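You operate a simulated robot arm through the tools that you are given. There is no shell and no other tool. Be economical: measure what you need, move in short steps, check, and stop when the job is done.

Carry out the task below with a simulated robot arm. There is one attempt and no reset: what you move stays moved.

JOB
Take the purple carton with the smallest size on its label from the packing table and leave it on the mat in front of the white disc stand. Take the red wiping pad on the packing table and put it away on the counter. Take the purple wiping pad on the packing table and put it away on the brush mat. Take the orange wiping pad on the repair bench and put it away on the cleaning bench. Put the 15 mm yellow carton from the test bench on the purple counter mat and the 2 mm yellow carton on the orange bay. Switch the tone box switch on. Take the white carton from the test bench and put it on the brown speaker mat. Take the teal carton from the repair bench and leave it on the grey speaker mat. Take the red tin and leave it on the counter. Take the blue felt wiper and put it on the mat beside the bench amplifier. Any order will do. Set down upright: red tin.

Only the result counts: the job must be done as asked and must still hold three seconds after the hand-in. Knocking over, shifting, dropping, spilling or breaking anything else fails it.

ROBOT AND FRAMES
A 7-joint arm with a vacuum gripper on a trunk, on a base that drives. Base frame: it is fixed to the floor where the robot stands at the start and does not move with it; the origin is under the middle of the robot, x ahead of it, y to its left, z up; the surface under the hand at the start is at about z = 800. Readings come in mm, rad, newtons and seconds.
With the tool pointing down near the work surface it reaches from about 160 to 840 mm from the robot's upright axis, wherever it stands. Its first joint turns from -2.897 to 2.897 rad. Places, roughly: blue felt wiper (6x9x5 cm) [-3400, -1300, 0]; brown speaker mat [-2700, -4800, 800]; brush mat (34x16 cm) [-4160, -3920, 860]; cleaning bench [-4300, -4500, 900]; counter [-4600, 900, 900]; grey speaker mat (25x24 cm) [-1160, -4760, 760]; mat beside the bench amplifier [-1700, -2300, 800]; mat in front of the white disc stand (19x17 cm) [-1720, 880, 980]; orange bay [400, -600, 800]; orange wiping pad (8x9x2 cm) [-1300, -600, 800]; purple carton [500, -250, 750]; purple counter mat (23x20 cm) [-5020, 800, 940]; purple wiping pad (7x9x4 cm) [700, 700, 800]; red tin [-3250, -1250, 0]; red wiping pad (7x9x4 cm) [600, -400, 800]; teal carton [-1250, -3250, 750]; tone box switch [-1700, -1900, 900]; white carton [-1750, -2500, 750]; yellow carton [-1500, -500, 750]. Payload 1.88 kg.
Tool frame: the origin (TCP) lies in the middle of the cups' lips, and z points out of the cups. The gripper has 1 cup of 32 mm across, covering 32 by 32 mm (tool x, y); the bellows give 14 mm. With the vacuum on, a cup seals on a smooth face that it is pressed against (1 to 4 N); it does not hold porous or soft things. The pull reaches 41 N.
Orientation is that of the tool frame in the base frame, as a unit quaternion [x, y, z, w]. With the cups facing straight down, the tool's x points along the base's -x, its y along +y and its z along -z.

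CONTROLS
- The arm moves only by the tool apply_moves. Its argument "motion" is a list of rows, each a list of 3 entries, a list of its own where there are three numbers: the turn, a rotation vector about the tool's x, y, z in units of 8 degrees (1.0 is 8 degrees), then the shift along the tool's x, y, z in units of 40 mm (1.0 is 40 mm), then the vacuum: 1 switches it on, 0 off. In form: [[[ax, ay, az], [dx, dy, dz], vac], ...]. A call has 1 to 10 rows; each row shifts and turns the commanded pose from where the row before left it, along the tool's axes as they then stand. A call with a number of a shift or a turn outside -1 to 1 is refused whole. Rows are played at 5 a second. More than 50 mm and 0.15 rad between two rows, or a gripper value outside its range, and nothing of the call is played. Where a pose cannot be reached the arm comes as near as it can. A force on the tool above 40 N (or 10 N above the force at the start of the call, whichever is more), or a blocked arm, ends the call early, and 0.2 s more pass. The pull builds up within a second once a cup has sealed. Time passes only in rows, and 0.2 s behind the last, so rows that do not move give it time. It gives the time, the measured TCP pose, the force on the tool (base axes) and the pull of the vacuum at its end, in the units of the frame above (readings bear some noise), with the torque about the TCP (base axes, N m) and any sound that the robot's microphone picked up.
- Cameras (640 x 400 px; columns grow to the right, rows downward): "scene" is now at [19.1, 146.6, 1567.3]; the picture's right is [-0.23, -0.97, 0.00], its down [-0.70, 0.16, -0.69] and it looks along [0.68, -0.16, -0.72] (base axes); focal length 251 px, centre (320, 200). "wrist" rides on the gripper at [82, 14, -216] in the tool frame; the picture's right is [-0.17, 0.99, 0.00], its down [-0.91, -0.15, -0.37] and it looks along [-0.37, -0.06, 0.93] (tool axes); focal length 243 px, centre (320, 200). There is no depth. A picture from a camera that has moved, and an enlarged one, comes with that camera's place and axes in the base frame and with its lens.
- get_image(camera): a new picture of that camera. It takes no simulated time.
- move_column(by): slides the trunk up (or, below 0, down) by that many mm; the arm and the scene camera ride with it, the base frame stays. It gives what a move gives, with no picture.
- roll_base(legs): drives the robot by 1 to 6 legs, each [ahead, left, turn to the left] in mm, mm and rad, along the robot's own axes; the way and the turn of a leg run together, so that a leg with both is an arc; at most 1500 mm and 3.142 rad a leg. The arm and the cameras ride along, it lands a little off, and it stops where it bumps. It gives what a move gives.
- pan_tilt(pan, tilt): turns the head with the scene camera to pan (to the left, within 2.705 rad either way) and tilt (down, from -0.506 to 1.204), counted from straight ahead of the robot. It gives what a move gives.
- zoom(camera, box): a new picture of the part [left, top, right, bottom] of that camera's present view, enlarged. It takes no simulated time.
- close_job(): hands the job in; it is judged then, once.

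Work in short steps. Places have to be worked out from the pictures, the camera data and where the tool is seen: move nearer, look again, correct. Check each grasp and each placing, and mend what went wrong. You have 535 turns and 318 pictures in all, those below and enlarged ones among them. Switch the vacuum off and draw the arm clear of the work before you hand the job in, unless the task says otherwise; then end with one line.

The tools are called as a command line: name --argument value ..., lists and objects as JSON in quotes. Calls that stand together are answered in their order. apply_moves: Moves the arm, as the interface text tells. Its arguments: {"type":"object","properties":{"motion":{"type":"array","items":{"type":"array"}}},"required":["motion"]} The other tools are called the same way: move_column (by) slides the trunk up or down; roll_base (legs) drives the base; pan_tilt (pan, tilt) turns the head that bears the scene camera; get_image (camera) takes a picture; zoom (camera, box) takes an enlarged picture of a part of a camera's view; close_job () hands the job in.

At the start:

```text
t: 0.0
position: [535.5, -180.5, 1035.4]
tool_rot: [0.0, 1.0, 0.0, 0.001]
force: [-0.6, -0.4, 0.2]
wrist_torque: [-0.03, -0.02, -0.02]
pull: 0.1
trunk travel left (down, up): [-525.0, 65.0]
robot x, y, heading: [1.1, -5.0, -0.001]
head pan, tilt: [-0.229, 0.805]
```

scene: 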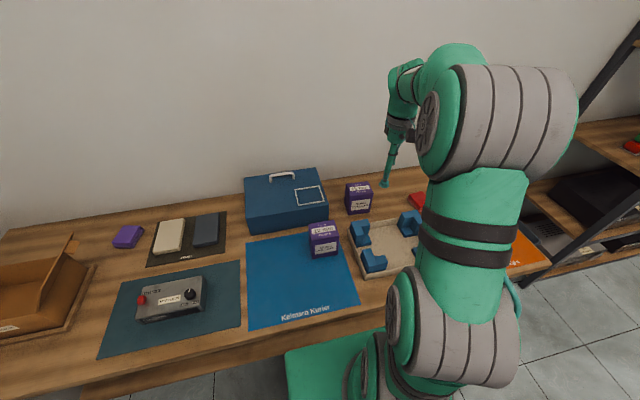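
wrist: 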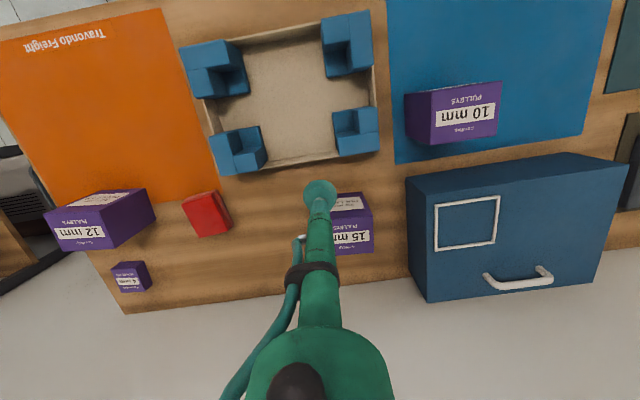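

The wrist view shows purple cartons of 10, 15 and 12 mm and a little one; I zoom to read the labels.

zoom --camera "wrist" --box '[40, 160, 240, 310]'

pan_tilt --pan -0.9 --tilt 0.7

get_image --camera "scene"

```text
2.67 times, centred on (140, 235) of wrist
camera zoom: at [453.5, -165.7, 1251.8], right [0.17, 0.99, 0.0], down [0.91, -0.15, 0.37], along [0.37, -0.06, -0.93], focal length 647 px, centre (800, 107)
```

zoom: 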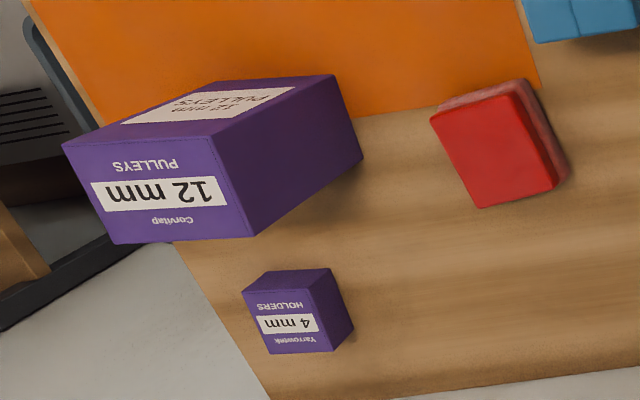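

```text
t: 1.1
position: [535.3, -180.6, 1036.3]
tool_rot: [0.0, 1.0, 0.0, 0.0]
force: [0.5, 0.1, -0.1]
wrist_torque: [0.03, -0.02, 0.05]
pull: 0.2
trunk travel left (down, up): [-525.0, 65.0]
robot x, y, heading: [0.3, -0.8, -0.001]
head pan, tilt: [-0.901, 0.7]
```

```text
314 pictures are left
camera scene: at [-6.4, 98.4, 1575.9], right [-0.78, -0.62, 0.0], down [-0.4, 0.5, -0.76], along [0.48, -0.6, -0.64], focal length 251 px, centre (320, 200)
```

scene: 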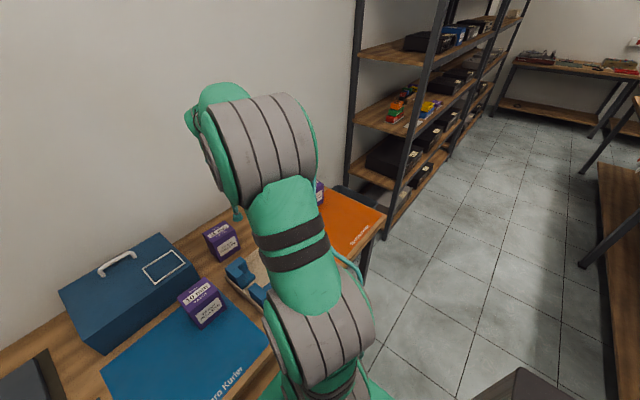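

The smallest label is the 4 mm "HOLDERS" carton. I look around the room to map it.

pan_tilt --pan -1.7 --tilt 0.4

get_image --camera "scene"

pan_tilt --pan -2.7 --tilt 0.4

get_image --camera "scene"

pan_tilt --pan 2.6 --tilt 0.4

get_image --camera "scene"

pan_tilt --pan 1.6 --tilt 0.4

get_image --camera "scene"

```text
t: 2.2
position: [535.6, -180.3, 1036.0]
tool_rot: [0.0, 1.0, 0.0, 0.0]
force: [-1.1, 0.6, 0.0]
wrist_torque: [-0.02, 0.0, -0.01]
pull: 0.1
trunk travel left (down, up): [-525.0, 65.0]
robot x, y, heading: [-1.9, 3.7, 0.001]
head pan, tilt: [-1.7, 0.4]
```

```text
313 pictures are left
camera scene: at [-71.1, 73.1, 1602.7], right [-0.99, 0.13, 0.0], down [0.05, 0.39, -0.92], along [-0.12, -0.91, -0.39], focal length 251 px, centre (320, 200)
```

scene: 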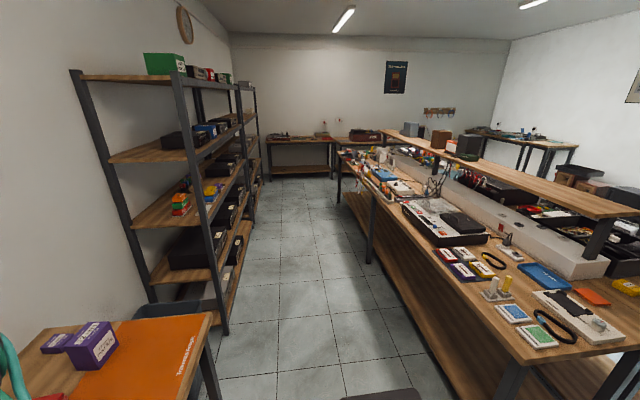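

```text
t: 3.5
position: [535.4, -180.7, 1036.4]
tool_rot: [0.0, 1.0, 0.0, 0.0]
force: [0.7, -0.7, -0.9]
wrist_torque: [0.04, 0.0, -0.02]
pull: 0.1
trunk travel left (down, up): [-525.0, 65.0]
robot x, y, heading: [-0.0, -1.7, 0.004]
head pan, tilt: [-2.7, 0.4]
```

```text
312 pictures are left
camera scene: at [-143.0, 125.3, 1602.7], right [-0.43, 0.9, 0.0], down [0.35, 0.17, -0.92], along [-0.83, -0.39, -0.39], focal length 251 px, centre (320, 200)
```

scene: 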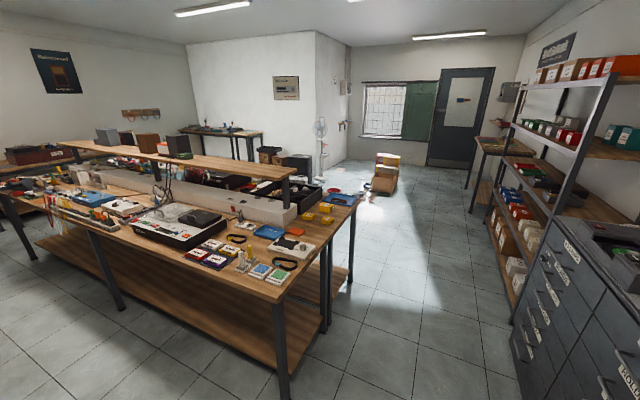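

```text
t: 7.6
position: [535.1, -179.7, 1035.4]
tool_rot: [0.001, 1.0, 0.0, 0.0]
force: [-0.3, -0.6, 0.2]
wrist_torque: [0.01, 0.0, -0.01]
pull: 0.0
trunk travel left (down, up): [-525.0, 65.0]
robot x, y, heading: [-0.4, -1.0, 0.002]
head pan, tilt: [2.601, 0.4]
```

```text
311 pictures are left
camera scene: at [-138.7, 212.7, 1602.7], right [0.52, 0.86, 0.0], down [0.33, -0.2, -0.92], along [-0.79, 0.47, -0.39], focal length 251 px, centre (320, 200)
```

scene: 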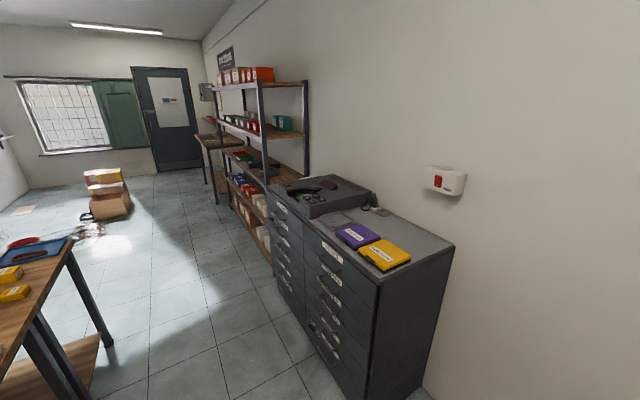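

```text
t: 8.8
position: [534.6, -180.0, 1036.6]
tool_rot: [0.0, 1.0, 0.0, 0.0]
force: [-0.7, 0.7, 0.1]
wrist_torque: [-0.04, 0.02, 0.01]
pull: 0.2
trunk travel left (down, up): [-525.0, 65.0]
robot x, y, heading: [2.2, 4.9, 0.002]
head pan, tilt: [1.6, 0.4]
```

```text
310 pictures are left
camera scene: at [-62.1, 257.5, 1602.7], right [1.0, 0.03, 0.0], down [0.01, -0.39, -0.92], along [-0.03, 0.92, -0.39], focal length 251 px, centre (320, 200)
```

scene: 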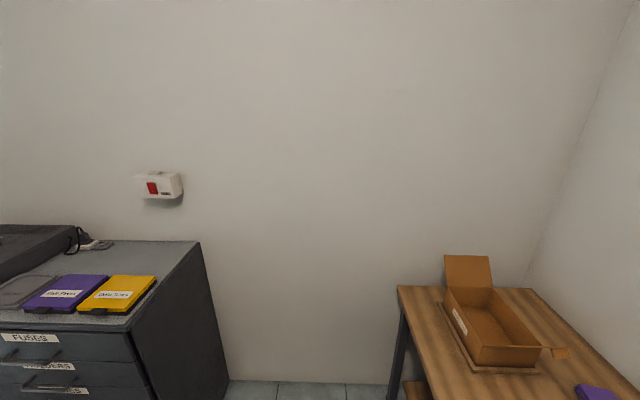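

Mapped roughly: packing table ahead, double bench behind-right, cabinets behind-left. The 4 mm carton's top is at about (726, -619, 845), too far; I slide right 400 mm.

roll_base --legs '[[0, -400, 0]]'

get_image --camera "wrist"

```text
t: 11.3
position: [532.5, -583.0, 1036.0]
tool_rot: [0.002, 1.0, 0.0, 0.0]
force: [-1.1, 0.9, 0.8]
wrist_torque: [0.01, -0.01, -0.01]
pull: 0.1
trunk travel left (down, up): [-525.0, 65.0]
robot x, y, heading: [-1.4, -398.8, -0.008]
head pan, tilt: [1.6, 0.4]
```

```text
309 pictures are left
camera wrist: at [452.3, -569.3, 1251.8], right [0.17, 0.99, 0.0], down [0.91, -0.16, 0.37], along [0.37, -0.06, -0.93], focal length 243 px, centre (320, 200)
```

wrist: 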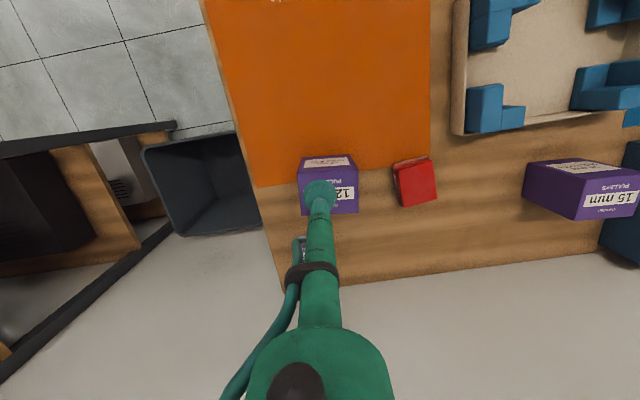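

The tool hides the little carton; I move the tool to above its estimated place (726, -619) and look again.

apply_moves --motion '[[[0, 0, 0], [-0.97, -0.18, 0], 0], [[0, 0, 0], [-0.97, -0.18, 0], 0], [[0, 0, 0], [-0.97, -0.18, 0], 0], [[0, 0, 0], [-0.97, -0.18, 0], 0], [[0, 0, 0], [-0.97, -0.18, 0], 0]]'

get_image --camera "wrist"

```text
t: 12.6
position: [727.5, -620.6, 1034.6]
tool_rot: [0.002, 1.0, 0.0, -0.001]
force: [-0.4, -0.7, 0.0]
wrist_torque: [0.03, -0.01, -0.03]
pull: 0.1
trunk travel left (down, up): [-525.0, 65.0]
robot x, y, heading: [-0.0, -401.0, -0.005]
head pan, tilt: [1.6, 0.4]
```

```text
308 pictures are left
camera wrist: at [646.6, -606.5, 1250.8], right [0.17, 0.99, 0.0], down [0.91, -0.16, 0.37], along [0.37, -0.06, -0.93], focal length 243 px, centre (320, 200)
```

wrist: 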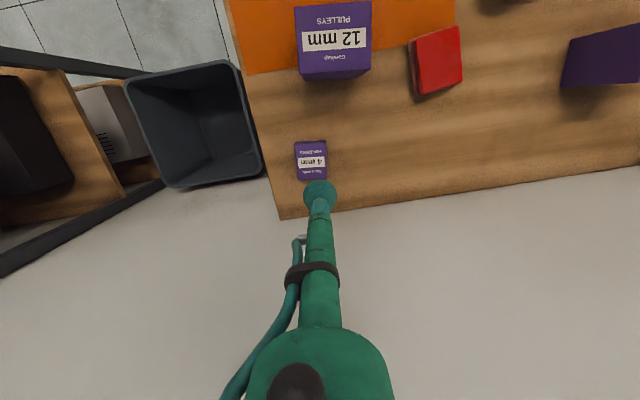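

The 4 mm carton's top centre works out at about (734, -635); I shift there and descend to about z 870.

apply_moves --motion '[[[0, 0, 0], [-0.17, -0.37, 0.5], 0], [[0, 0, 0], [0, 0, 0.95], 0], [[0, 0, 0], [0, 0, 0.95], 0], [[0, 0, 0], [0, 0, 0.95], 0], [[0, 0, 0], [0, 0, 0.75], 0]]'

get_image --camera "wrist"

```text
t: 13.8
position: [734.2, -635.1, 869.9]
tool_rot: [0.002, 1.0, 0.0, 0.0]
force: [-0.7, 0.1, 0.0]
wrist_torque: [-0.02, 0.02, -0.04]
pull: 0.2
trunk travel left (down, up): [-525.0, 65.0]
robot x, y, heading: [-1.1, -402.9, -0.002]
head pan, tilt: [1.6, 0.4]
```

```text
307 pictures are left
camera wrist: at [653.3, -621.4, 1086.8], right [0.17, 0.99, 0.0], down [0.91, -0.16, 0.37], along [0.37, -0.06, -0.93], focal length 243 px, centre (320, 200)
```

wrist: 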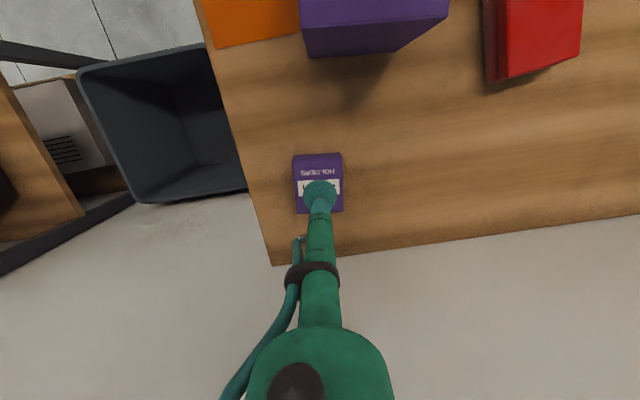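

Well centred. I creep down with the vacuum on.

apply_moves --motion '[[[0, 0, 0], [0, 0, 0.25], 1], [[0, 0, 0], [0, 0, 0.25], 1], [[0, 0, 0], [0, 0, 0.15], 1]]'

```text
t: 14.6
position: [734.8, -635.9, 844.8]
tool_rot: [0.002, 1.0, 0.0, 0.001]
force: [0.2, -0.5, 0.1]
wrist_torque: [-0.02, 0.0, 0.01]
pull: 0.1
trunk travel left (down, up): [-525.0, 65.0]
robot x, y, heading: [-1.0, -401.6, -0.001]
head pan, tilt: [1.6, 0.4]
```

No contact yet; further down.

apply_moves --motion '[[[0, 0, 0], [0, 0, 0.15], 1], [[0, 0, 0], [0, 0, 0.15], 1]]'

```text
t: 15.2
position: [735.0, -636.3, 833.5]
tool_rot: [0.002, 1.0, 0.0, 0.001]
force: [0.0, -0.6, -0.1]
wrist_torque: [-0.04, 0.0, 0.0]
pull: 0.1
trunk travel left (down, up): [-525.0, 65.0]
robot x, y, heading: [-1.7, -404.8, -0.009]
head pan, tilt: [1.6, 0.4]
```

apply_moves --motion '[[[0, 0, 0], [0, 0, 0.15], 1], [[0, 0, 0], [0, 0, 0.15], 1]]'

get_image --camera "wrist"

```text
t: 15.8
position: [735.5, -635.4, 826.9]
tool_rot: [0.002, 1.0, -0.001, 0.003]
force: [-6.1, 0.8, 21.2]
wrist_torque: [0.04, 0.2, -0.02]
pull: 41.3
trunk travel left (down, up): [-525.0, 65.0]
robot x, y, heading: [2.5, -400.4, -0.002]
head pan, tilt: [1.6, 0.4]
```

```text
306 pictures are left
camera wrist: at [652.0, -620.7, 1042.7], right [0.17, 0.99, 0.0], down [0.91, -0.16, 0.38], along [0.38, -0.07, -0.92], focal length 243 px, centre (320, 200)
```

wrist: 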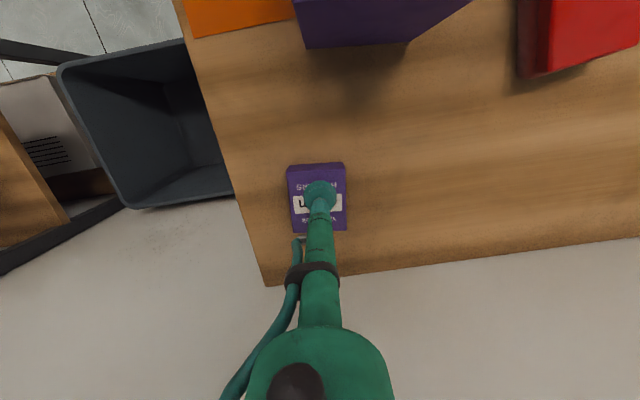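

Sealed with a pull of 41 N. I lift it 240 mm and draw the arm in.

apply_moves --motion '[[[0, 0, 0], [0, 0, -0.5], 1], [[0, 0, 0], [0, 0, -1], 1], [[0, 0, 0], [0, 0, -1], 1], [[0, 0, 0], [0, 0, -1], 1], [[0, 0, 0], [0, 0, -1], 1], [[0, 0, 0], [0, 0, -1], 1], [[0, 0, 0], [0, 0, -1], 1], [[0, 0, 0], [1, 0.3, 0], 1], [[0, 0, 0], [1, 0.5, 0], 1], [[0, 0, 0], [1, 0.7, 0], 1]]'

apply_moves --motion '[[[0, 0, 0], [1, 0.7, 0], 1], [[0, 0, 0], [1, 0.7, 0], 1], [[0, 0, 0], [1, 0.7, 0], 1], [[0, 0, 0], [1, 0.7, 0], 1], [[0, 0, 0], [1, 0.5, 0], 1], [[0, 0, 0], [0.5, 0.5, 0], 1]]'

get_image --camera "wrist"

```text
t: 17.9
position: [611.1, -575.1, 1087.1]
tool_rot: [0.001, 1.0, -0.001, 0.003]
force: [-1.7, 0.3, 1.3]
wrist_torque: [-0.07, -0.29, 0.04]
pull: 40.7
trunk travel left (down, up): [-525.0, 65.0]
robot x, y, heading: [-4.2, -403.0, 0.002]
head pan, tilt: [1.6, 0.4]
```

```text
t: 19.4
position: [394.7, -421.0, 1081.4]
tool_rot: [0.002, 1.0, 0.0, 0.0]
force: [0.0, -0.2, -0.4]
wrist_torque: [0.02, 0.0, -0.01]
pull: 40.1
trunk travel left (down, up): [-525.0, 65.0]
robot x, y, heading: [1.6, -400.8, -0.002]
head pan, tilt: [1.6, 0.4]
```

```text
305 pictures are left
camera wrist: at [313.0, -406.5, 1297.4], right [0.17, 0.99, 0.0], down [0.91, -0.16, 0.38], along [0.37, -0.06, -0.93], focal length 243 px, centre (320, 200)
```

wrist: 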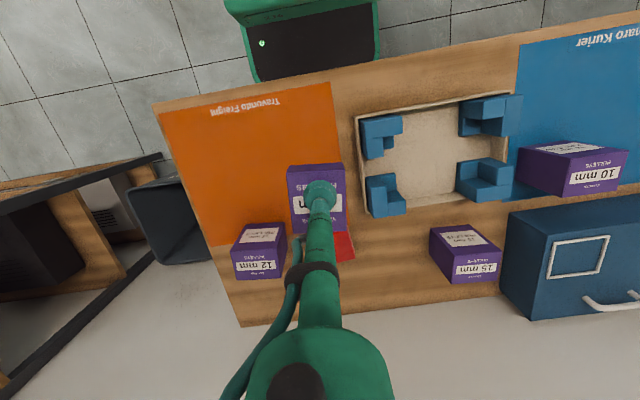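

Carton secure. I drive left 600, back 1100 and turn to face the cabinets (+y).

roll_base --legs '[[0, 600, 0], [-1100, 0, 0], [0, 0, 1.571]]'

pan_tilt --pan 0.6 --tilt 0.6

get_image --camera "scene"

pan_tilt --pan 1.57 --tilt 0.4

get_image --camera "scene"

```text
t: 31.9
position: [-1095.8, 589.5, 1082.1]
tool_rot: [0.708, -0.707, 0.001, 0.0]
force: [0.1, -0.1, -0.5]
wrist_torque: [0.0, 0.01, 0.02]
pull: 40.4
trunk travel left (down, up): [-525.0, 65.0]
robot x, y, heading: [-1114.7, 192.9, 1.572]
head pan, tilt: [1.6, 0.4]
```

```text
t: 33.1
position: [-1096.6, 590.0, 1081.8]
tool_rot: [0.708, -0.707, 0.0, -0.001]
force: [0.4, 0.3, -0.1]
wrist_torque: [0.01, 0.01, -0.04]
pull: 40.8
trunk travel left (down, up): [-525.0, 65.0]
robot x, y, heading: [-1112.0, 198.8, 1.572]
head pan, tilt: [0.6, 0.6]
```

```text
304 pictures are left
camera scene: at [-1326.2, 207.5, 1584.5], right [0.82, 0.57, 0.0], down [0.32, -0.46, -0.83], along [-0.47, 0.68, -0.56], focal length 251 px, centre (320, 200)
```

scene: 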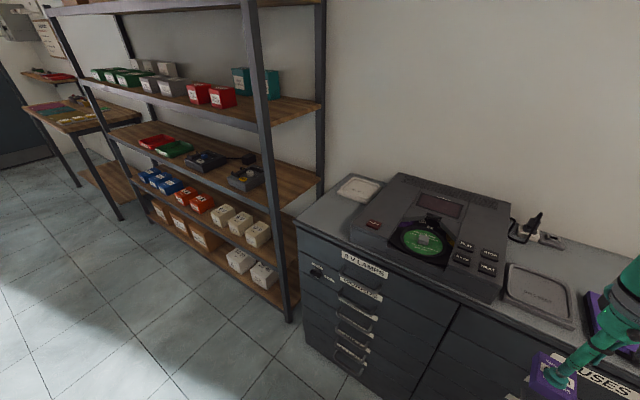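

```text
t: 34.4
position: [-1095.1, 590.2, 1079.3]
tool_rot: [0.707, -0.707, 0.001, 0.0]
force: [-0.4, -0.3, -0.1]
wrist_torque: [-0.01, 0.01, -0.01]
pull: 41.2
trunk travel left (down, up): [-525.0, 65.0]
robot x, y, heading: [-1113.9, 191.2, 1.577]
head pan, tilt: [1.571, 0.4]
```

```text
303 pictures are left
camera scene: at [-1368.6, 134.6, 1602.7], right [0.0, 1.0, 0.0], down [0.39, 0.0, -0.92], along [-0.92, 0.0, -0.39], focal length 251 px, centre (320, 200)
```

scene: 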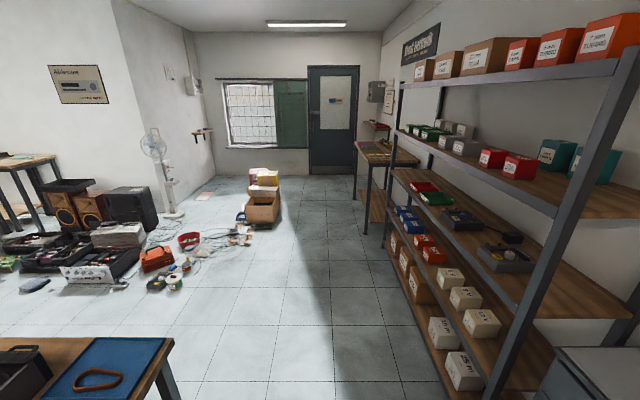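

I zoom in on the left end of the cabinet to find the white disc stand and its mat.

pan_tilt --pan 0.5 --tilt 0.7

zoom --camera "scene" --box '[200, 60, 520, 260]'

zoom --camera "scene" --box '[440, 120, 640, 320]'

```text
t: 35.7
position: [-1095.4, 590.6, 1080.7]
tool_rot: [0.708, -0.707, 0.0, 0.0]
force: [-0.8, -0.7, 0.1]
wrist_torque: [0.02, 0.01, 0.02]
pull: 40.3
trunk travel left (down, up): [-525.0, 65.0]
robot x, y, heading: [-1113.9, 194.2, 1.576]
head pan, tilt: [0.499, 0.7]
```

```text
2.00 times, centred on (360, 160) of scene
camera zoom: at [-1316.9, 209.2, 1575.9], right [0.88, 0.48, 0.0], down [0.31, -0.56, -0.77], along [-0.37, 0.67, -0.64], focal length 502 px, centre (240, 280)
```

zoom: 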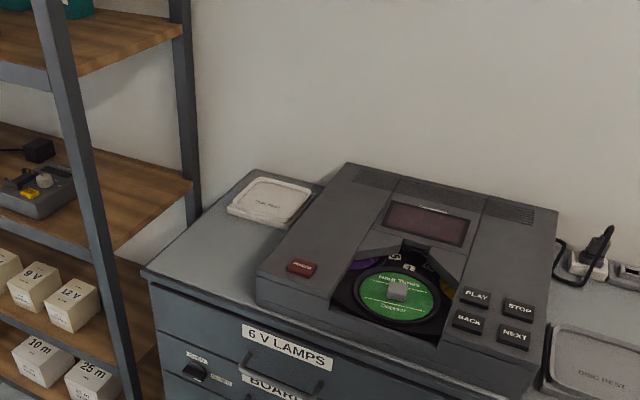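

```text
2.00 times, centred on (540, 220) of scene
camera zoom: at [-1316.9, 209.2, 1575.9], right [0.88, 0.48, 0.0], down [0.31, -0.56, -0.77], along [-0.37, 0.67, -0.64], focal length 502 px, centre (-120, 160)
```

zoom: 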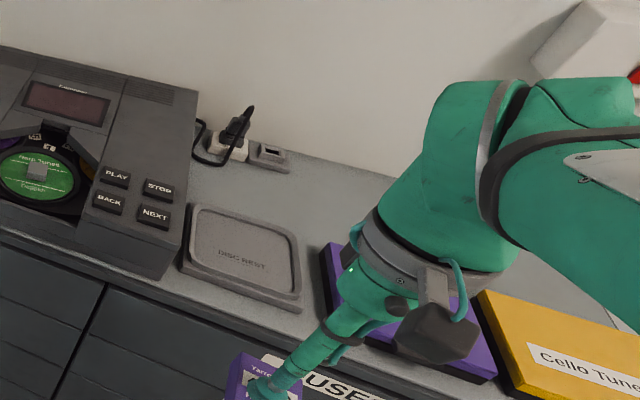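

zoom --camera "scene" --box '[260, 130, 360, 220]'

```text
4.44 times, centred on (310, 175) of scene
camera zoom: at [-1316.9, 209.2, 1575.9], right [0.88, 0.48, 0.0], down [0.31, -0.56, -0.77], along [-0.37, 0.67, -0.64], focal length 1115 px, centre (364, 311)
```

zoom: 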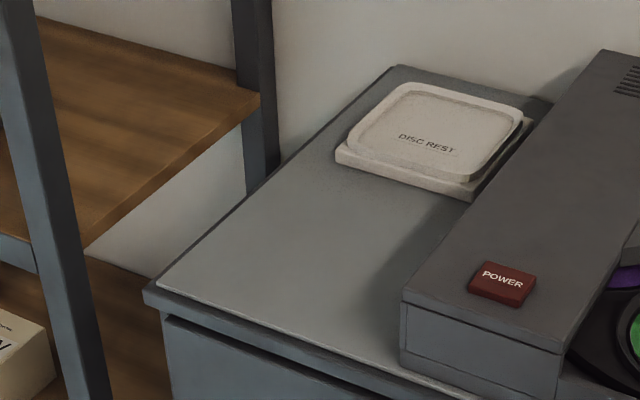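

The white "DISC REST" tray is the stand; the free area before it centres on about (-1720, 880). I drive left 605 mm.

roll_base --legs '[[0, 605, 0]]'

pan_tilt --pan 0.3 --tilt 0.8

get_image --camera "scene"

get_image --camera "wrist"

```text
t: 39.1
position: [-1701.8, 588.9, 1081.0]
tool_rot: [0.707, -0.707, 0.0, 0.0]
force: [-0.4, 0.5, -0.6]
wrist_torque: [-0.01, 0.04, 0.01]
pull: 40.9
trunk travel left (down, up): [-525.0, 65.0]
robot x, y, heading: [-1721.9, 192.4, 1.57]
head pan, tilt: [0.499, 0.7]
```

```text
t: 39.8
position: [-1703.0, 588.8, 1080.9]
tool_rot: [-0.706, 0.708, 0.0, 0.0]
force: [-0.1, 0.5, -0.5]
wrist_torque: [0.0, -0.03, 0.0]
pull: 40.9
trunk travel left (down, up): [-525.0, 65.0]
robot x, y, heading: [-1722.2, 195.6, 1.576]
head pan, tilt: [0.3, 0.799]
```

```text
299 pictures are left
camera scene: at [-1907.0, 211.0, 1567.7], right [0.95, 0.3, 0.0], down [0.21, -0.68, -0.7], along [-0.21, 0.67, -0.72], focal length 251 px, centre (320, 200)
```

scene: 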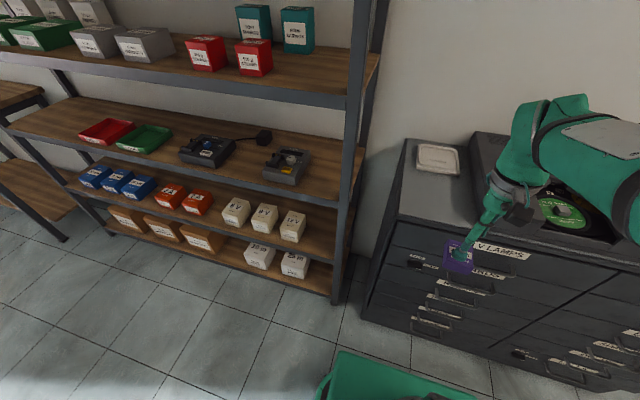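

```text
298 pictures are left
camera wrist: at [-1715.2, 507.3, 1297.5], right [-0.99, 0.17, 0.0], down [0.15, 0.91, 0.38], along [0.06, 0.37, -0.93], focal length 243 px, centre (320, 200)
```

wrist: 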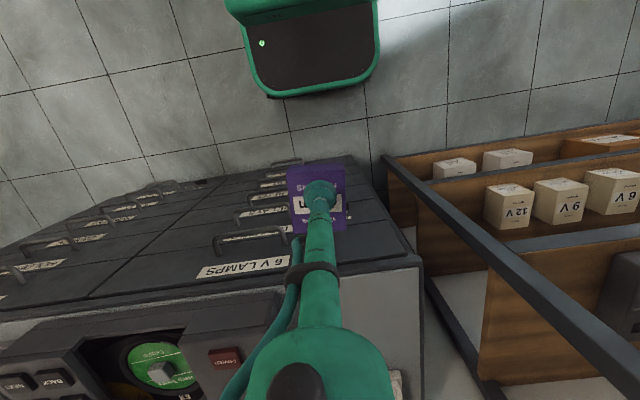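

I move the arm 290 mm forward and 17 mm left to above (-1720, 880).

apply_moves --motion '[[[0, 0, 0], [-0.9, 0, 0], 1], [[0, 0, 0], [-0.9, 0.43, 0], 1], [[0, 0, 0], [-0.9, 0, 0], 1], [[0, 0, 0], [-0.9, 0, 0], 1], [[0, 0, 0], [-0.9, 0, 0], 1], [[0, 0, 0], [-0.9, 0, 0], 1], [[0, 0, 0], [-0.9, 0, 0], 1], [[0, 0, 0], [-0.95, 0, 0], 1]]'

get_image --camera "wrist"

zoom --camera "scene" --box '[340, 80, 580, 280]'

```text
t: 41.6
position: [-1720.3, 878.8, 1080.8]
tool_rot: [-0.707, 0.707, -0.001, 0.0]
force: [-0.6, 0.7, -1.0]
wrist_torque: [-0.03, 0.0, -0.01]
pull: 40.4
trunk travel left (down, up): [-525.0, 65.0]
robot x, y, heading: [-1717.7, 194.0, 1.571]
head pan, tilt: [0.3, 0.799]
```

```text
297 pictures are left
camera wrist: at [-1732.6, 798.1, 1296.7], right [-0.99, 0.16, 0.0], down [0.15, 0.91, 0.37], along [0.06, 0.37, -0.93], focal length 243 px, centre (320, 200)
```

wrist: 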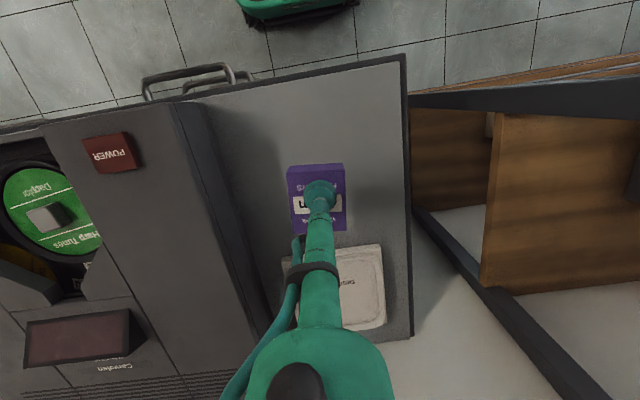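

```text
2.00 times, centred on (460, 180) of scene
camera zoom: at [-1906.9, 211.4, 1567.6], right [0.95, 0.3, 0.0], down [0.21, -0.68, -0.7], along [-0.21, 0.67, -0.72], focal length 502 px, centre (40, 240)
```

zoom: 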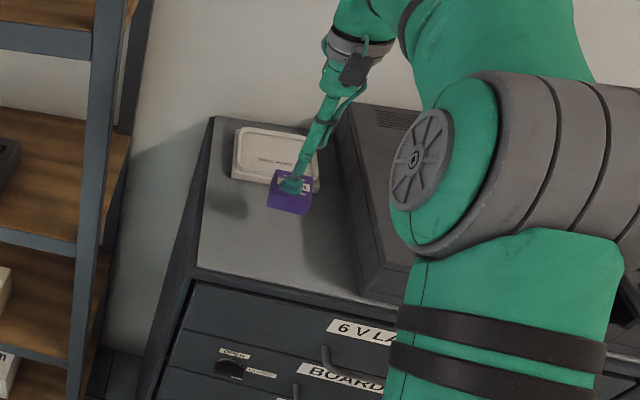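

Well placed over the mat. I lower in 10 mm rows, watching the force.

apply_moves --motion '[[[0, 0, 0], [0, 0, 0.4], 1], [[0, 0, 0], [0, 0, 0.3], 1], [[0, 0, 0], [0, 0, 0.25], 1]]'

get_image --camera "wrist"

```text
t: 42.4
position: [-1719.9, 878.9, 1042.6]
tool_rot: [0.707, -0.707, -0.001, 0.0]
force: [-0.7, 0.1, -0.8]
wrist_torque: [-0.03, -0.01, 0.0]
pull: 40.7
trunk travel left (down, up): [-525.0, 65.0]
robot x, y, heading: [-1717.4, 191.1, 1.576]
head pan, tilt: [0.3, 0.799]
```

```text
295 pictures are left
camera wrist: at [-1732.2, 797.4, 1259.3], right [-0.99, 0.17, 0.0], down [0.15, 0.91, 0.38], along [0.06, 0.37, -0.93], focal length 243 px, centre (320, 200)
```

wrist: 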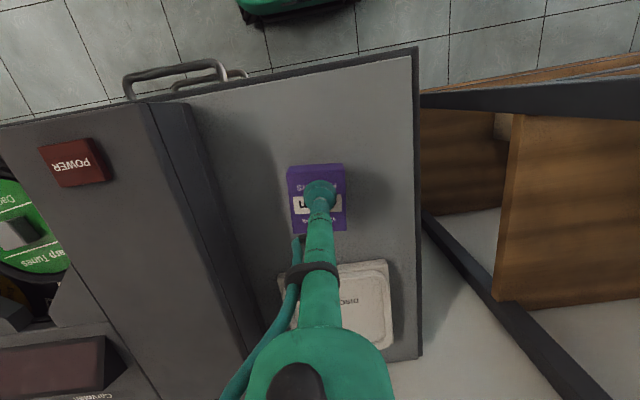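

apply_moves --motion '[[[0, 0, 0], [0, 0, 0.15], 1], [[0, 0, 0], [0, 0, 0.1], 1]]'

apply_moves --motion '[[[0, 0, 0], [0, 0, 0.1], 1], [[0, 0, 0], [0, 0, 0.1], 1]]'

```text
t: 43.0
position: [-1719.1, 878.3, 1032.7]
tool_rot: [-0.707, 0.708, 0.001, 0.0]
force: [0.9, 0.6, -0.9]
wrist_torque: [-0.01, -0.04, 0.01]
pull: 40.9
trunk travel left (down, up): [-525.0, 65.0]
robot x, y, heading: [-1718.1, 196.5, 1.575]
head pan, tilt: [0.3, 0.799]
```

```text
t: 43.6
position: [-1719.4, 878.8, 1025.9]
tool_rot: [-0.707, 0.707, 0.001, 0.0]
force: [0.4, -0.9, 0.1]
wrist_torque: [-0.01, 0.0, 0.0]
pull: 40.8
trunk travel left (down, up): [-525.0, 65.0]
robot x, y, heading: [-1719.6, 193.7, 1.573]
head pan, tilt: [0.3, 0.799]
```

apply_moves --motion '[[[0, 0, 0], [0, 0, 0.1], 1], [[0, 0, 0], [0, 0, 0.1], 1]]'

apply_moves --motion '[[[0, 0, 0], [0, 0, 0.1], 1], [[0, 0, 0], [0, 0, 0.1], 1]]'

```text
t: 44.2
position: [-1719.7, 879.5, 1017.2]
tool_rot: [0.707, -0.707, 0.0, 0.0]
force: [0.3, 0.0, -0.9]
wrist_torque: [-0.01, 0.0, 0.0]
pull: 40.7
trunk travel left (down, up): [-525.0, 65.0]
robot x, y, heading: [-1722.7, 191.3, 1.575]
head pan, tilt: [0.3, 0.799]
```

```text
t: 44.8
position: [-1721.4, 878.7, 1013.3]
tool_rot: [0.707, -0.707, -0.002, -0.004]
force: [-0.6, -5.1, 18.5]
wrist_torque: [-0.12, 0.0, -0.09]
pull: 40.5
trunk travel left (down, up): [-525.0, 65.0]
robot x, y, heading: [-1716.5, 190.7, 1.573]
head pan, tilt: [0.3, 0.799]
```

Contact at z 1013. I ease up slightly, release, wait and rise.

apply_moves --motion '[[[0, 0, 0], [0, 0, -0.05], 0], [[0, 0, 0], [0, 0, 0], 0], [[0, 0, 0], [0, 0, 0], 0], [[0, 0, 0], [0, 0, 0], 0], [[0, 0, 0], [0, 0, -0.2], 0], [[0, 0, 0], [0, 0, -0.5], 0], [[0, 0, 0], [0, 0, -1], 0], [[0, 0, 0], [0, 0, -1], 0]]'

get_image --camera "wrist"

```text
t: 46.6
position: [-1719.0, 878.1, 1118.9]
tool_rot: [0.708, -0.707, -0.001, -0.001]
force: [0.5, 0.5, -0.3]
wrist_torque: [0.0, 0.0, 0.02]
pull: 0.1
trunk travel left (down, up): [-525.0, 65.0]
robot x, y, heading: [-1721.3, 192.0, 1.573]
head pan, tilt: [0.3, 0.799]
```

```text
294 pictures are left
camera wrist: at [-1731.9, 797.6, 1336.0], right [-0.99, 0.16, 0.0], down [0.15, 0.91, 0.37], along [0.06, 0.37, -0.93], focal length 243 px, centre (320, 200)
```

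wrist: 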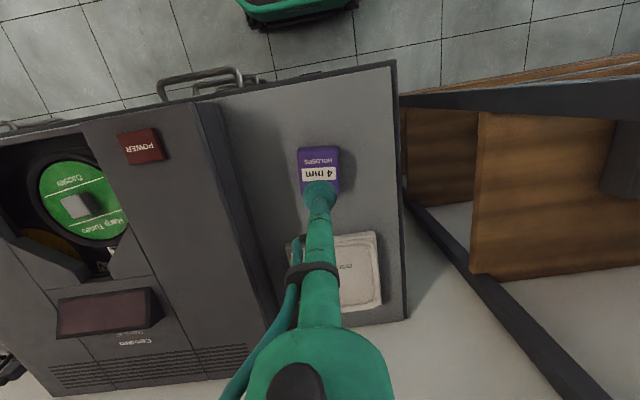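

Placed upright on the mat. I draw the arm in and turn around to view the bench end with the yellow cartons and orange pad.

apply_moves --motion '[[[0, 0, 0], [1, 0, 0], 0], [[0, 0, 0], [1, 0, 0], 0], [[0, 0, 0], [1, 0, 0], 0], [[0, 0, 0], [1, 0, 0], 0], [[0, 0, 0], [1, 0, 0], 0], [[0, 0, 0], [1, 0, 0], 0], [[0, 0, 0], [1, 0, 0], 0], [[0, 0, 0], [1, 0, 0], 0]]'

pan_tilt --pan 2.7 --tilt 0.75

get_image --camera "scene"

pan_tilt --pan -2.6 --tilt 0.75

get_image --camera "scene"

```text
t: 48.4
position: [-1719.7, 557.2, 1119.4]
tool_rot: [-0.707, 0.707, -0.001, 0.0]
force: [-0.4, 0.2, 0.1]
wrist_torque: [-0.06, -0.02, 0.01]
pull: 0.0
trunk travel left (down, up): [-525.0, 65.0]
robot x, y, heading: [-1722.9, 195.4, 1.572]
head pan, tilt: [0.3, 0.799]
```

```text
t: 50.6
position: [-1719.5, 558.3, 1119.2]
tool_rot: [-0.707, 0.707, 0.0, 0.0]
force: [-0.2, -0.1, 0.4]
wrist_torque: [0.02, 0.01, -0.02]
pull: 0.1
trunk travel left (down, up): [-525.0, 65.0]
robot x, y, heading: [-1716.9, 193.1, 1.575]
head pan, tilt: [2.7, 0.75]
```

```text
293 pictures are left
camera scene: at [-1918.4, 59.1, 1571.6], right [-0.9, 0.43, 0.0], down [0.29, 0.62, -0.73], along [-0.31, -0.66, -0.68], focal length 251 px, centre (320, 200)
```

scene: 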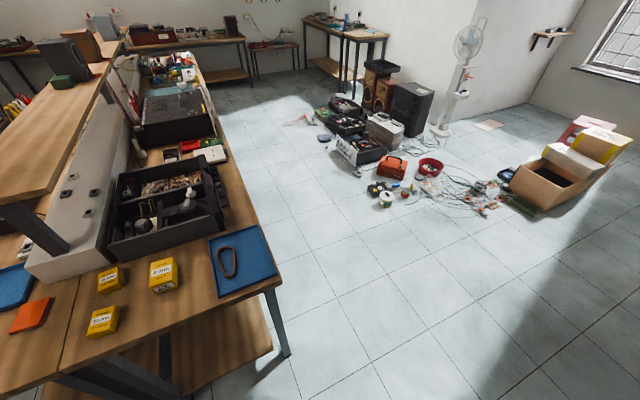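

```text
t: 54.8
position: [-1719.7, 558.5, 1118.2]
tool_rot: [0.707, -0.707, 0.0, 0.0]
force: [0.0, 0.7, -0.5]
wrist_torque: [0.0, 0.0, 0.01]
pull: 0.0
trunk travel left (down, up): [-525.0, 65.0]
robot x, y, heading: [-1719.4, 196.9, 1.575]
head pan, tilt: [-2.601, 0.75]
```

```text
292 pictures are left
camera scene: at [-1840.2, 63.0, 1571.6], right [-0.86, -0.52, 0.0], down [-0.35, 0.58, -0.73], along [0.38, -0.63, -0.68], focal length 251 px, centre (320, 200)
```

scene: 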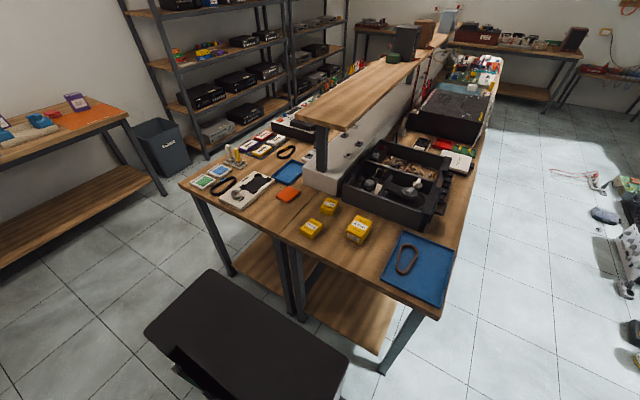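

I zoom in on the yellow cartons to read labels, and on the floor clutter.

zoom --camera "scene" --box '[260, 170, 400, 260]'

pan_tilt --pan 2.6 --tilt 0.6

zoom --camera "scene" --box '[260, 130, 500, 290]'

```text
4.44 times, centred on (330, 215) of scene
camera zoom: at [-1840.2, 63.0, 1571.6], right [-0.86, -0.52, 0.0], down [-0.35, 0.58, -0.73], along [0.38, -0.63, -0.68], focal length 1115 px, centre (276, 133)
```

zoom: 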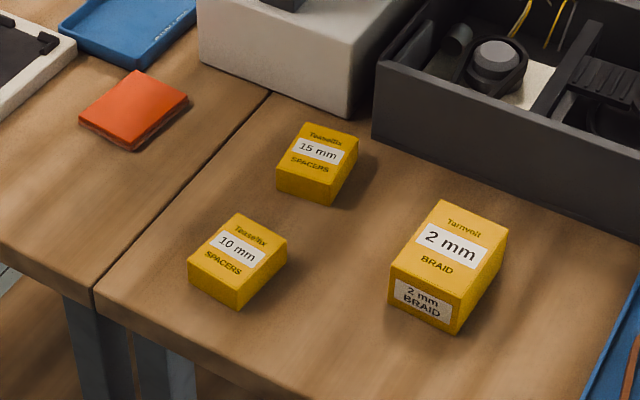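

```text
t: 58.8
position: [-1718.9, 558.4, 1118.3]
tool_rot: [-0.707, 0.707, 0.0, 0.0]
force: [0.7, -0.2, -0.8]
wrist_torque: [0.0, 0.02, 0.02]
pull: 0.1
trunk travel left (down, up): [-525.0, 65.0]
robot x, y, heading: [-1719.0, 192.4, 1.574]
head pan, tilt: [2.601, 0.6]
```

```text
2.50 times, centred on (380, 210) of scene
camera zoom: at [-1928.5, 58.2, 1584.5], right [-0.86, 0.51, 0.0], down [0.29, 0.48, -0.83], along [-0.42, -0.71, -0.56], focal length 627 px, centre (170, 175)
```

zoom: 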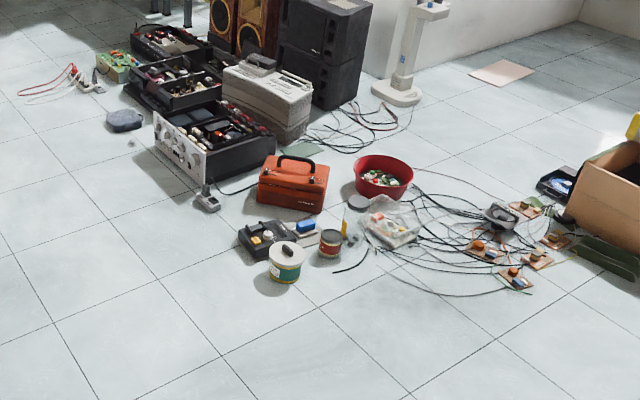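

I read 15, 10 and 2 mm. The 15 mm carton is near (-1475, -626); I drive to (-1550, 100) and face the bench (-y).

roll_base --legs '[[-95, -170, 0], [0, 0, 3.141]]'

pan_tilt --pan 0.1 --tilt 0.9

get_image --camera "wrist"

```text
t: 67.7
position: [-1559.6, -268.7, 1118.3]
tool_rot: [0.716, 0.698, 0.0, 0.0]
force: [-0.3, 0.5, 0.3]
wrist_torque: [0.01, 0.01, -0.02]
pull: 0.1
trunk travel left (down, up): [-525.0, 65.0]
robot x, y, heading: [-1547.0, 98.6, -1.595]
head pan, tilt: [2.601, 0.6]
```

```text
t: 70.0
position: [-1557.8, -268.2, 1120.0]
tool_rot: [0.716, 0.699, 0.0, 0.0]
force: [-0.1, 0.2, 0.3]
wrist_torque: [0.01, -0.03, 0.01]
pull: 0.1
trunk travel left (down, up): [-525.0, 65.0]
robot x, y, heading: [-1550.2, 96.6, -1.595]
head pan, tilt: [0.099, 0.901]
```

```text
289 pictures are left
camera wrist: at [-1541.6, -185.1, 1335.1], right [0.98, -0.19, 0.0], down [-0.18, -0.91, 0.37], along [-0.07, -0.37, -0.93], focal length 243 px, centre (320, 200)
```

wrist: 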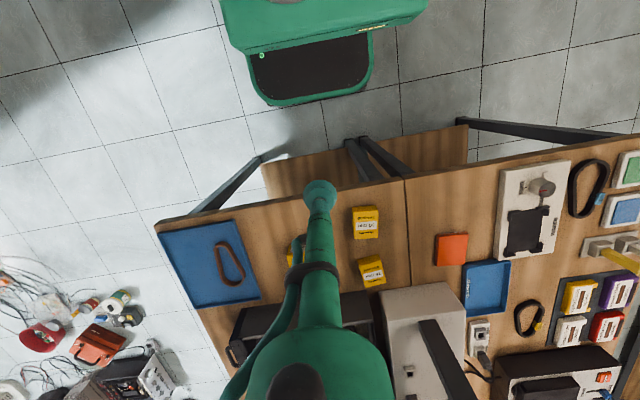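

The 15 mm carton sits at about (-1488, -598), near the overhead shelf end; I check the shelf clearance with the scene camera.

get_image --camera "scene"

```text
288 pictures are left
camera scene: at [-1376.9, 79.4, 1559.7], right [-1.0, -0.08, 0.0], down [-0.06, 0.78, -0.62], along [0.05, -0.62, -0.78], focal length 251 px, centre (320, 200)
```

scene: 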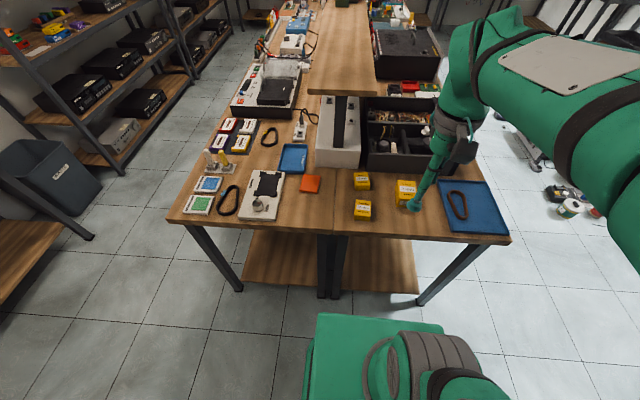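

The shelf end is about y -720, z 1130; the carton is clear by some 100 mm. I move above the carton and check.

apply_moves --motion '[[[0, 0, 0], [-0.91, 0.217, 0], 0], [[0, 0, 0], [-0.91, 0.217, 0], 0], [[0, 0, 0], [-0.91, 0.217, 0], 0], [[0, 0, 0], [-0.91, 0.217, 0], 0], [[0, 0, 0], [-0.91, 0.217, 0], 0], [[0, 0, 0], [-0.91, 0.217, 0], 0], [[0, 0, 0], [-0.91, 0.217, 0.5], 0], [[0, 0, 0], [-0.91, 0.217, 0.5], 0], [[0, 0, 0], [-0.91, 0.217, 0.5], 0]]'

get_image --camera "scene"

get_image --camera "wrist"

```text
t: 72.0
position: [-1486.8, -597.2, 1058.4]
tool_rot: [0.715, 0.699, 0.0, 0.0]
force: [-0.2, 0.9, 0.2]
wrist_torque: [-0.01, 0.0, -0.04]
pull: 0.0
trunk travel left (down, up): [-525.0, 65.0]
robot x, y, heading: [-1546.2, 97.7, -1.595]
head pan, tilt: [0.099, 0.901]
```

```text
287 pictures are left
camera scene: at [-1376.9, 78.9, 1559.7], right [-1.0, -0.08, 0.0], down [-0.06, 0.78, -0.62], along [0.05, -0.62, -0.78], focal length 251 px, centre (320, 200)
```

scene: 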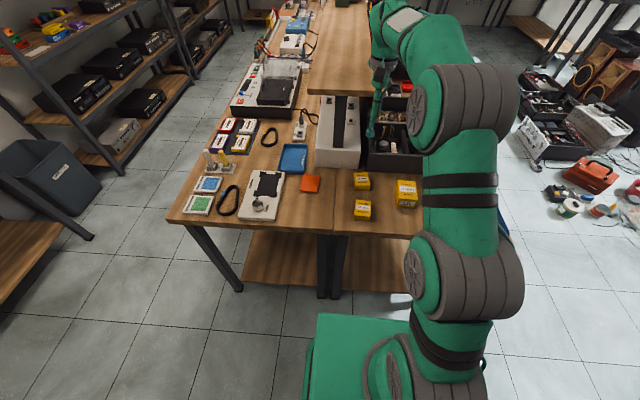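

```text
286 pictures are left
camera wrist: at [-1470.7, -514.7, 1275.0], right [0.98, -0.19, 0.0], down [-0.18, -0.91, 0.37], along [-0.07, -0.37, -0.93], focal length 243 px, centre (320, 200)
```

wrist: 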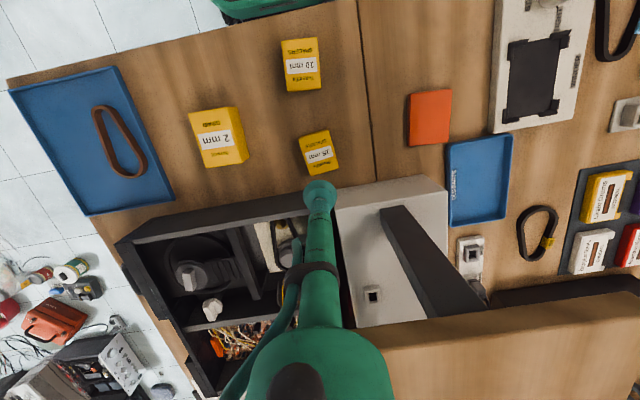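

Tool is over the carton (centre ≈ (-1487, -604)). I descend straight to z≈900 and check shelf clearance.

apply_moves --motion '[[[0, 0, 0], [0, 0, 1], 0], [[0, 0, 0], [0, 0, 1], 0], [[0, 0, 0], [0, 0, 1], 0], [[0, 0, 0], [0, 0, 1], 0]]'

get_image --camera "wrist"

zoom --camera "scene" --box '[280, 20, 480, 220]'

```text
t: 73.0
position: [-1487.4, -596.9, 898.0]
tool_rot: [0.716, 0.698, 0.001, 0.0]
force: [-0.2, -0.9, -0.2]
wrist_torque: [0.01, 0.0, -0.01]
pull: 0.1
trunk travel left (down, up): [-525.0, 65.0]
robot x, y, heading: [-1545.3, 93.3, -1.598]
head pan, tilt: [0.099, 0.901]
```

```text
285 pictures are left
camera wrist: at [-1470.8, -514.1, 1114.0], right [0.98, -0.19, 0.0], down [-0.18, -0.91, 0.38], along [-0.07, -0.37, -0.93], focal length 243 px, centre (320, 200)
```

wrist: 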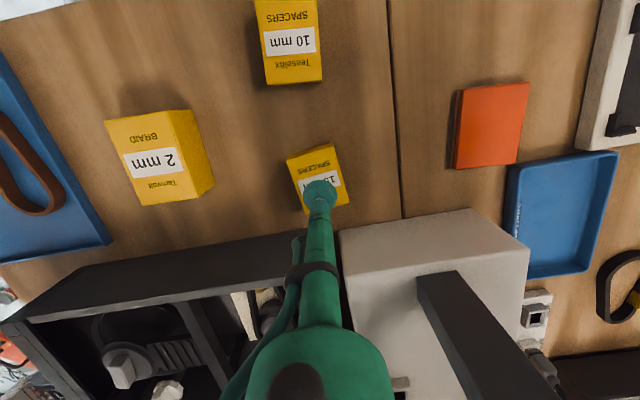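

```text
2.00 times, centred on (380, 120) of scene
camera zoom: at [-1377.0, 79.1, 1559.8], right [-1.0, -0.08, 0.0], down [-0.06, 0.78, -0.62], along [0.05, -0.62, -0.78], focal length 502 px, centre (200, 360)
```

zoom: 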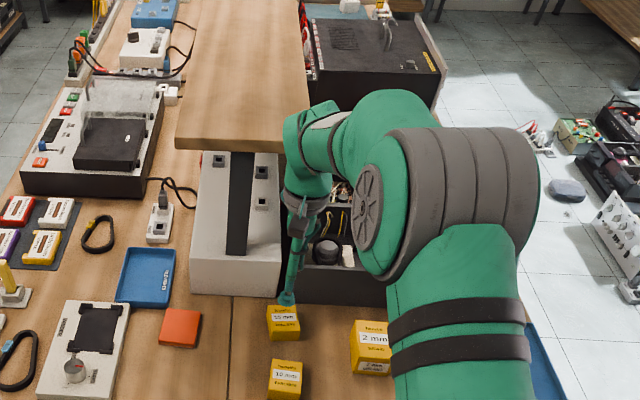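

Still clear. I go on down with vacuum on, creeping.

apply_moves --motion '[[[0, 0, 0], [0, 0, 0.6], 1], [[0, 0, 0], [0, 0, 0.5], 1], [[0, 0, 0], [0, 0, 0.2], 1]]'

apply_moves --motion '[[[0, 0, 0], [0, 0, 0.15], 1], [[0, 0, 0], [0, 0, 0.15], 1]]'

```text
t: 73.8
position: [-1487.9, -598.2, 848.3]
tool_rot: [0.716, 0.698, -0.001, 0.001]
force: [0.5, 3.6, 13.0]
wrist_torque: [0.12, 0.02, 0.02]
pull: 40.7
trunk travel left (down, up): [-525.0, 65.0]
robot x, y, heading: [-1549.0, 97.9, -1.596]
head pan, tilt: [0.099, 0.901]
```

```text
t: 74.4
position: [-1487.4, -597.8, 839.2]
tool_rot: [0.716, 0.698, -0.002, 0.004]
force: [2.1, 6.3, 32.4]
wrist_torque: [0.11, 0.03, -0.08]
pull: 40.2
trunk travel left (down, up): [-525.0, 65.0]
robot x, y, heading: [-1547.2, 98.4, -1.599]
head pan, tilt: [0.099, 0.901]
```

Sealed. I lift straight up and draw in.

apply_moves --motion '[[[0, 0, 0], [0, 0, -0.5], 1], [[0, 0, 0], [0, 0, -1], 1], [[0, 0, 0], [0, 0, -1], 1], [[0, 0, 0], [0, 0, -1], 1], [[0, 0, 0], [0, 0, -1], 1], [[0, 0, 0], [0, 0, -1], 1], [[0, 0, 0], [1, 0, -1], 1], [[0, 0, 0], [1, -0.2, 0], 1], [[0, 0, 0], [1, -0.3, 0], 1], [[0, 0, 0], [1, -0.3, 0], 1]]'

apply_moves --motion '[[[0, 0, 0], [1, -0.3, 0], 1], [[0, 0, 0], [1, -0.3, 0], 1], [[0, 0, 0], [1, -0.3, 0], 1], [[0, 0, 0], [1, 0, 0], 1]]'

get_image --camera "wrist"

```text
refused: row 7 steps farther than a row can; nothing moved
```

```text
t: 75.4
position: [-1520.8, -437.3, 836.3]
tool_rot: [0.716, 0.698, -0.002, 0.001]
force: [-0.8, -2.9, 29.2]
wrist_torque: [-0.1, -0.02, 0.12]
pull: 40.6
trunk travel left (down, up): [-525.0, 65.0]
robot x, y, heading: [-1548.0, 96.9, -1.594]
head pan, tilt: [0.099, 0.901]
```

```text
283 pictures are left
camera wrist: at [-1503.7, -353.9, 1052.3], right [0.98, -0.19, 0.0], down [-0.18, -0.91, 0.38], along [-0.07, -0.37, -0.93], focal length 243 px, centre (320, 200)
```

wrist: 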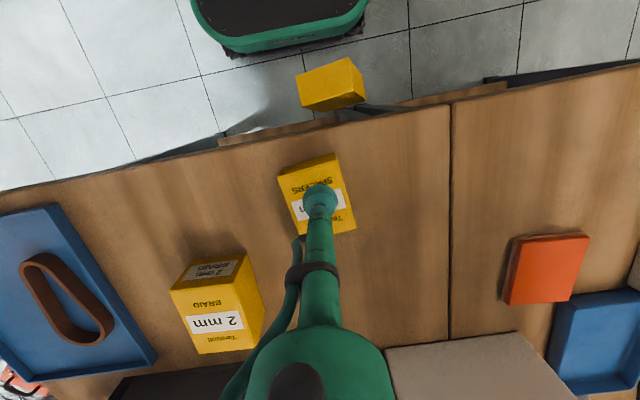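

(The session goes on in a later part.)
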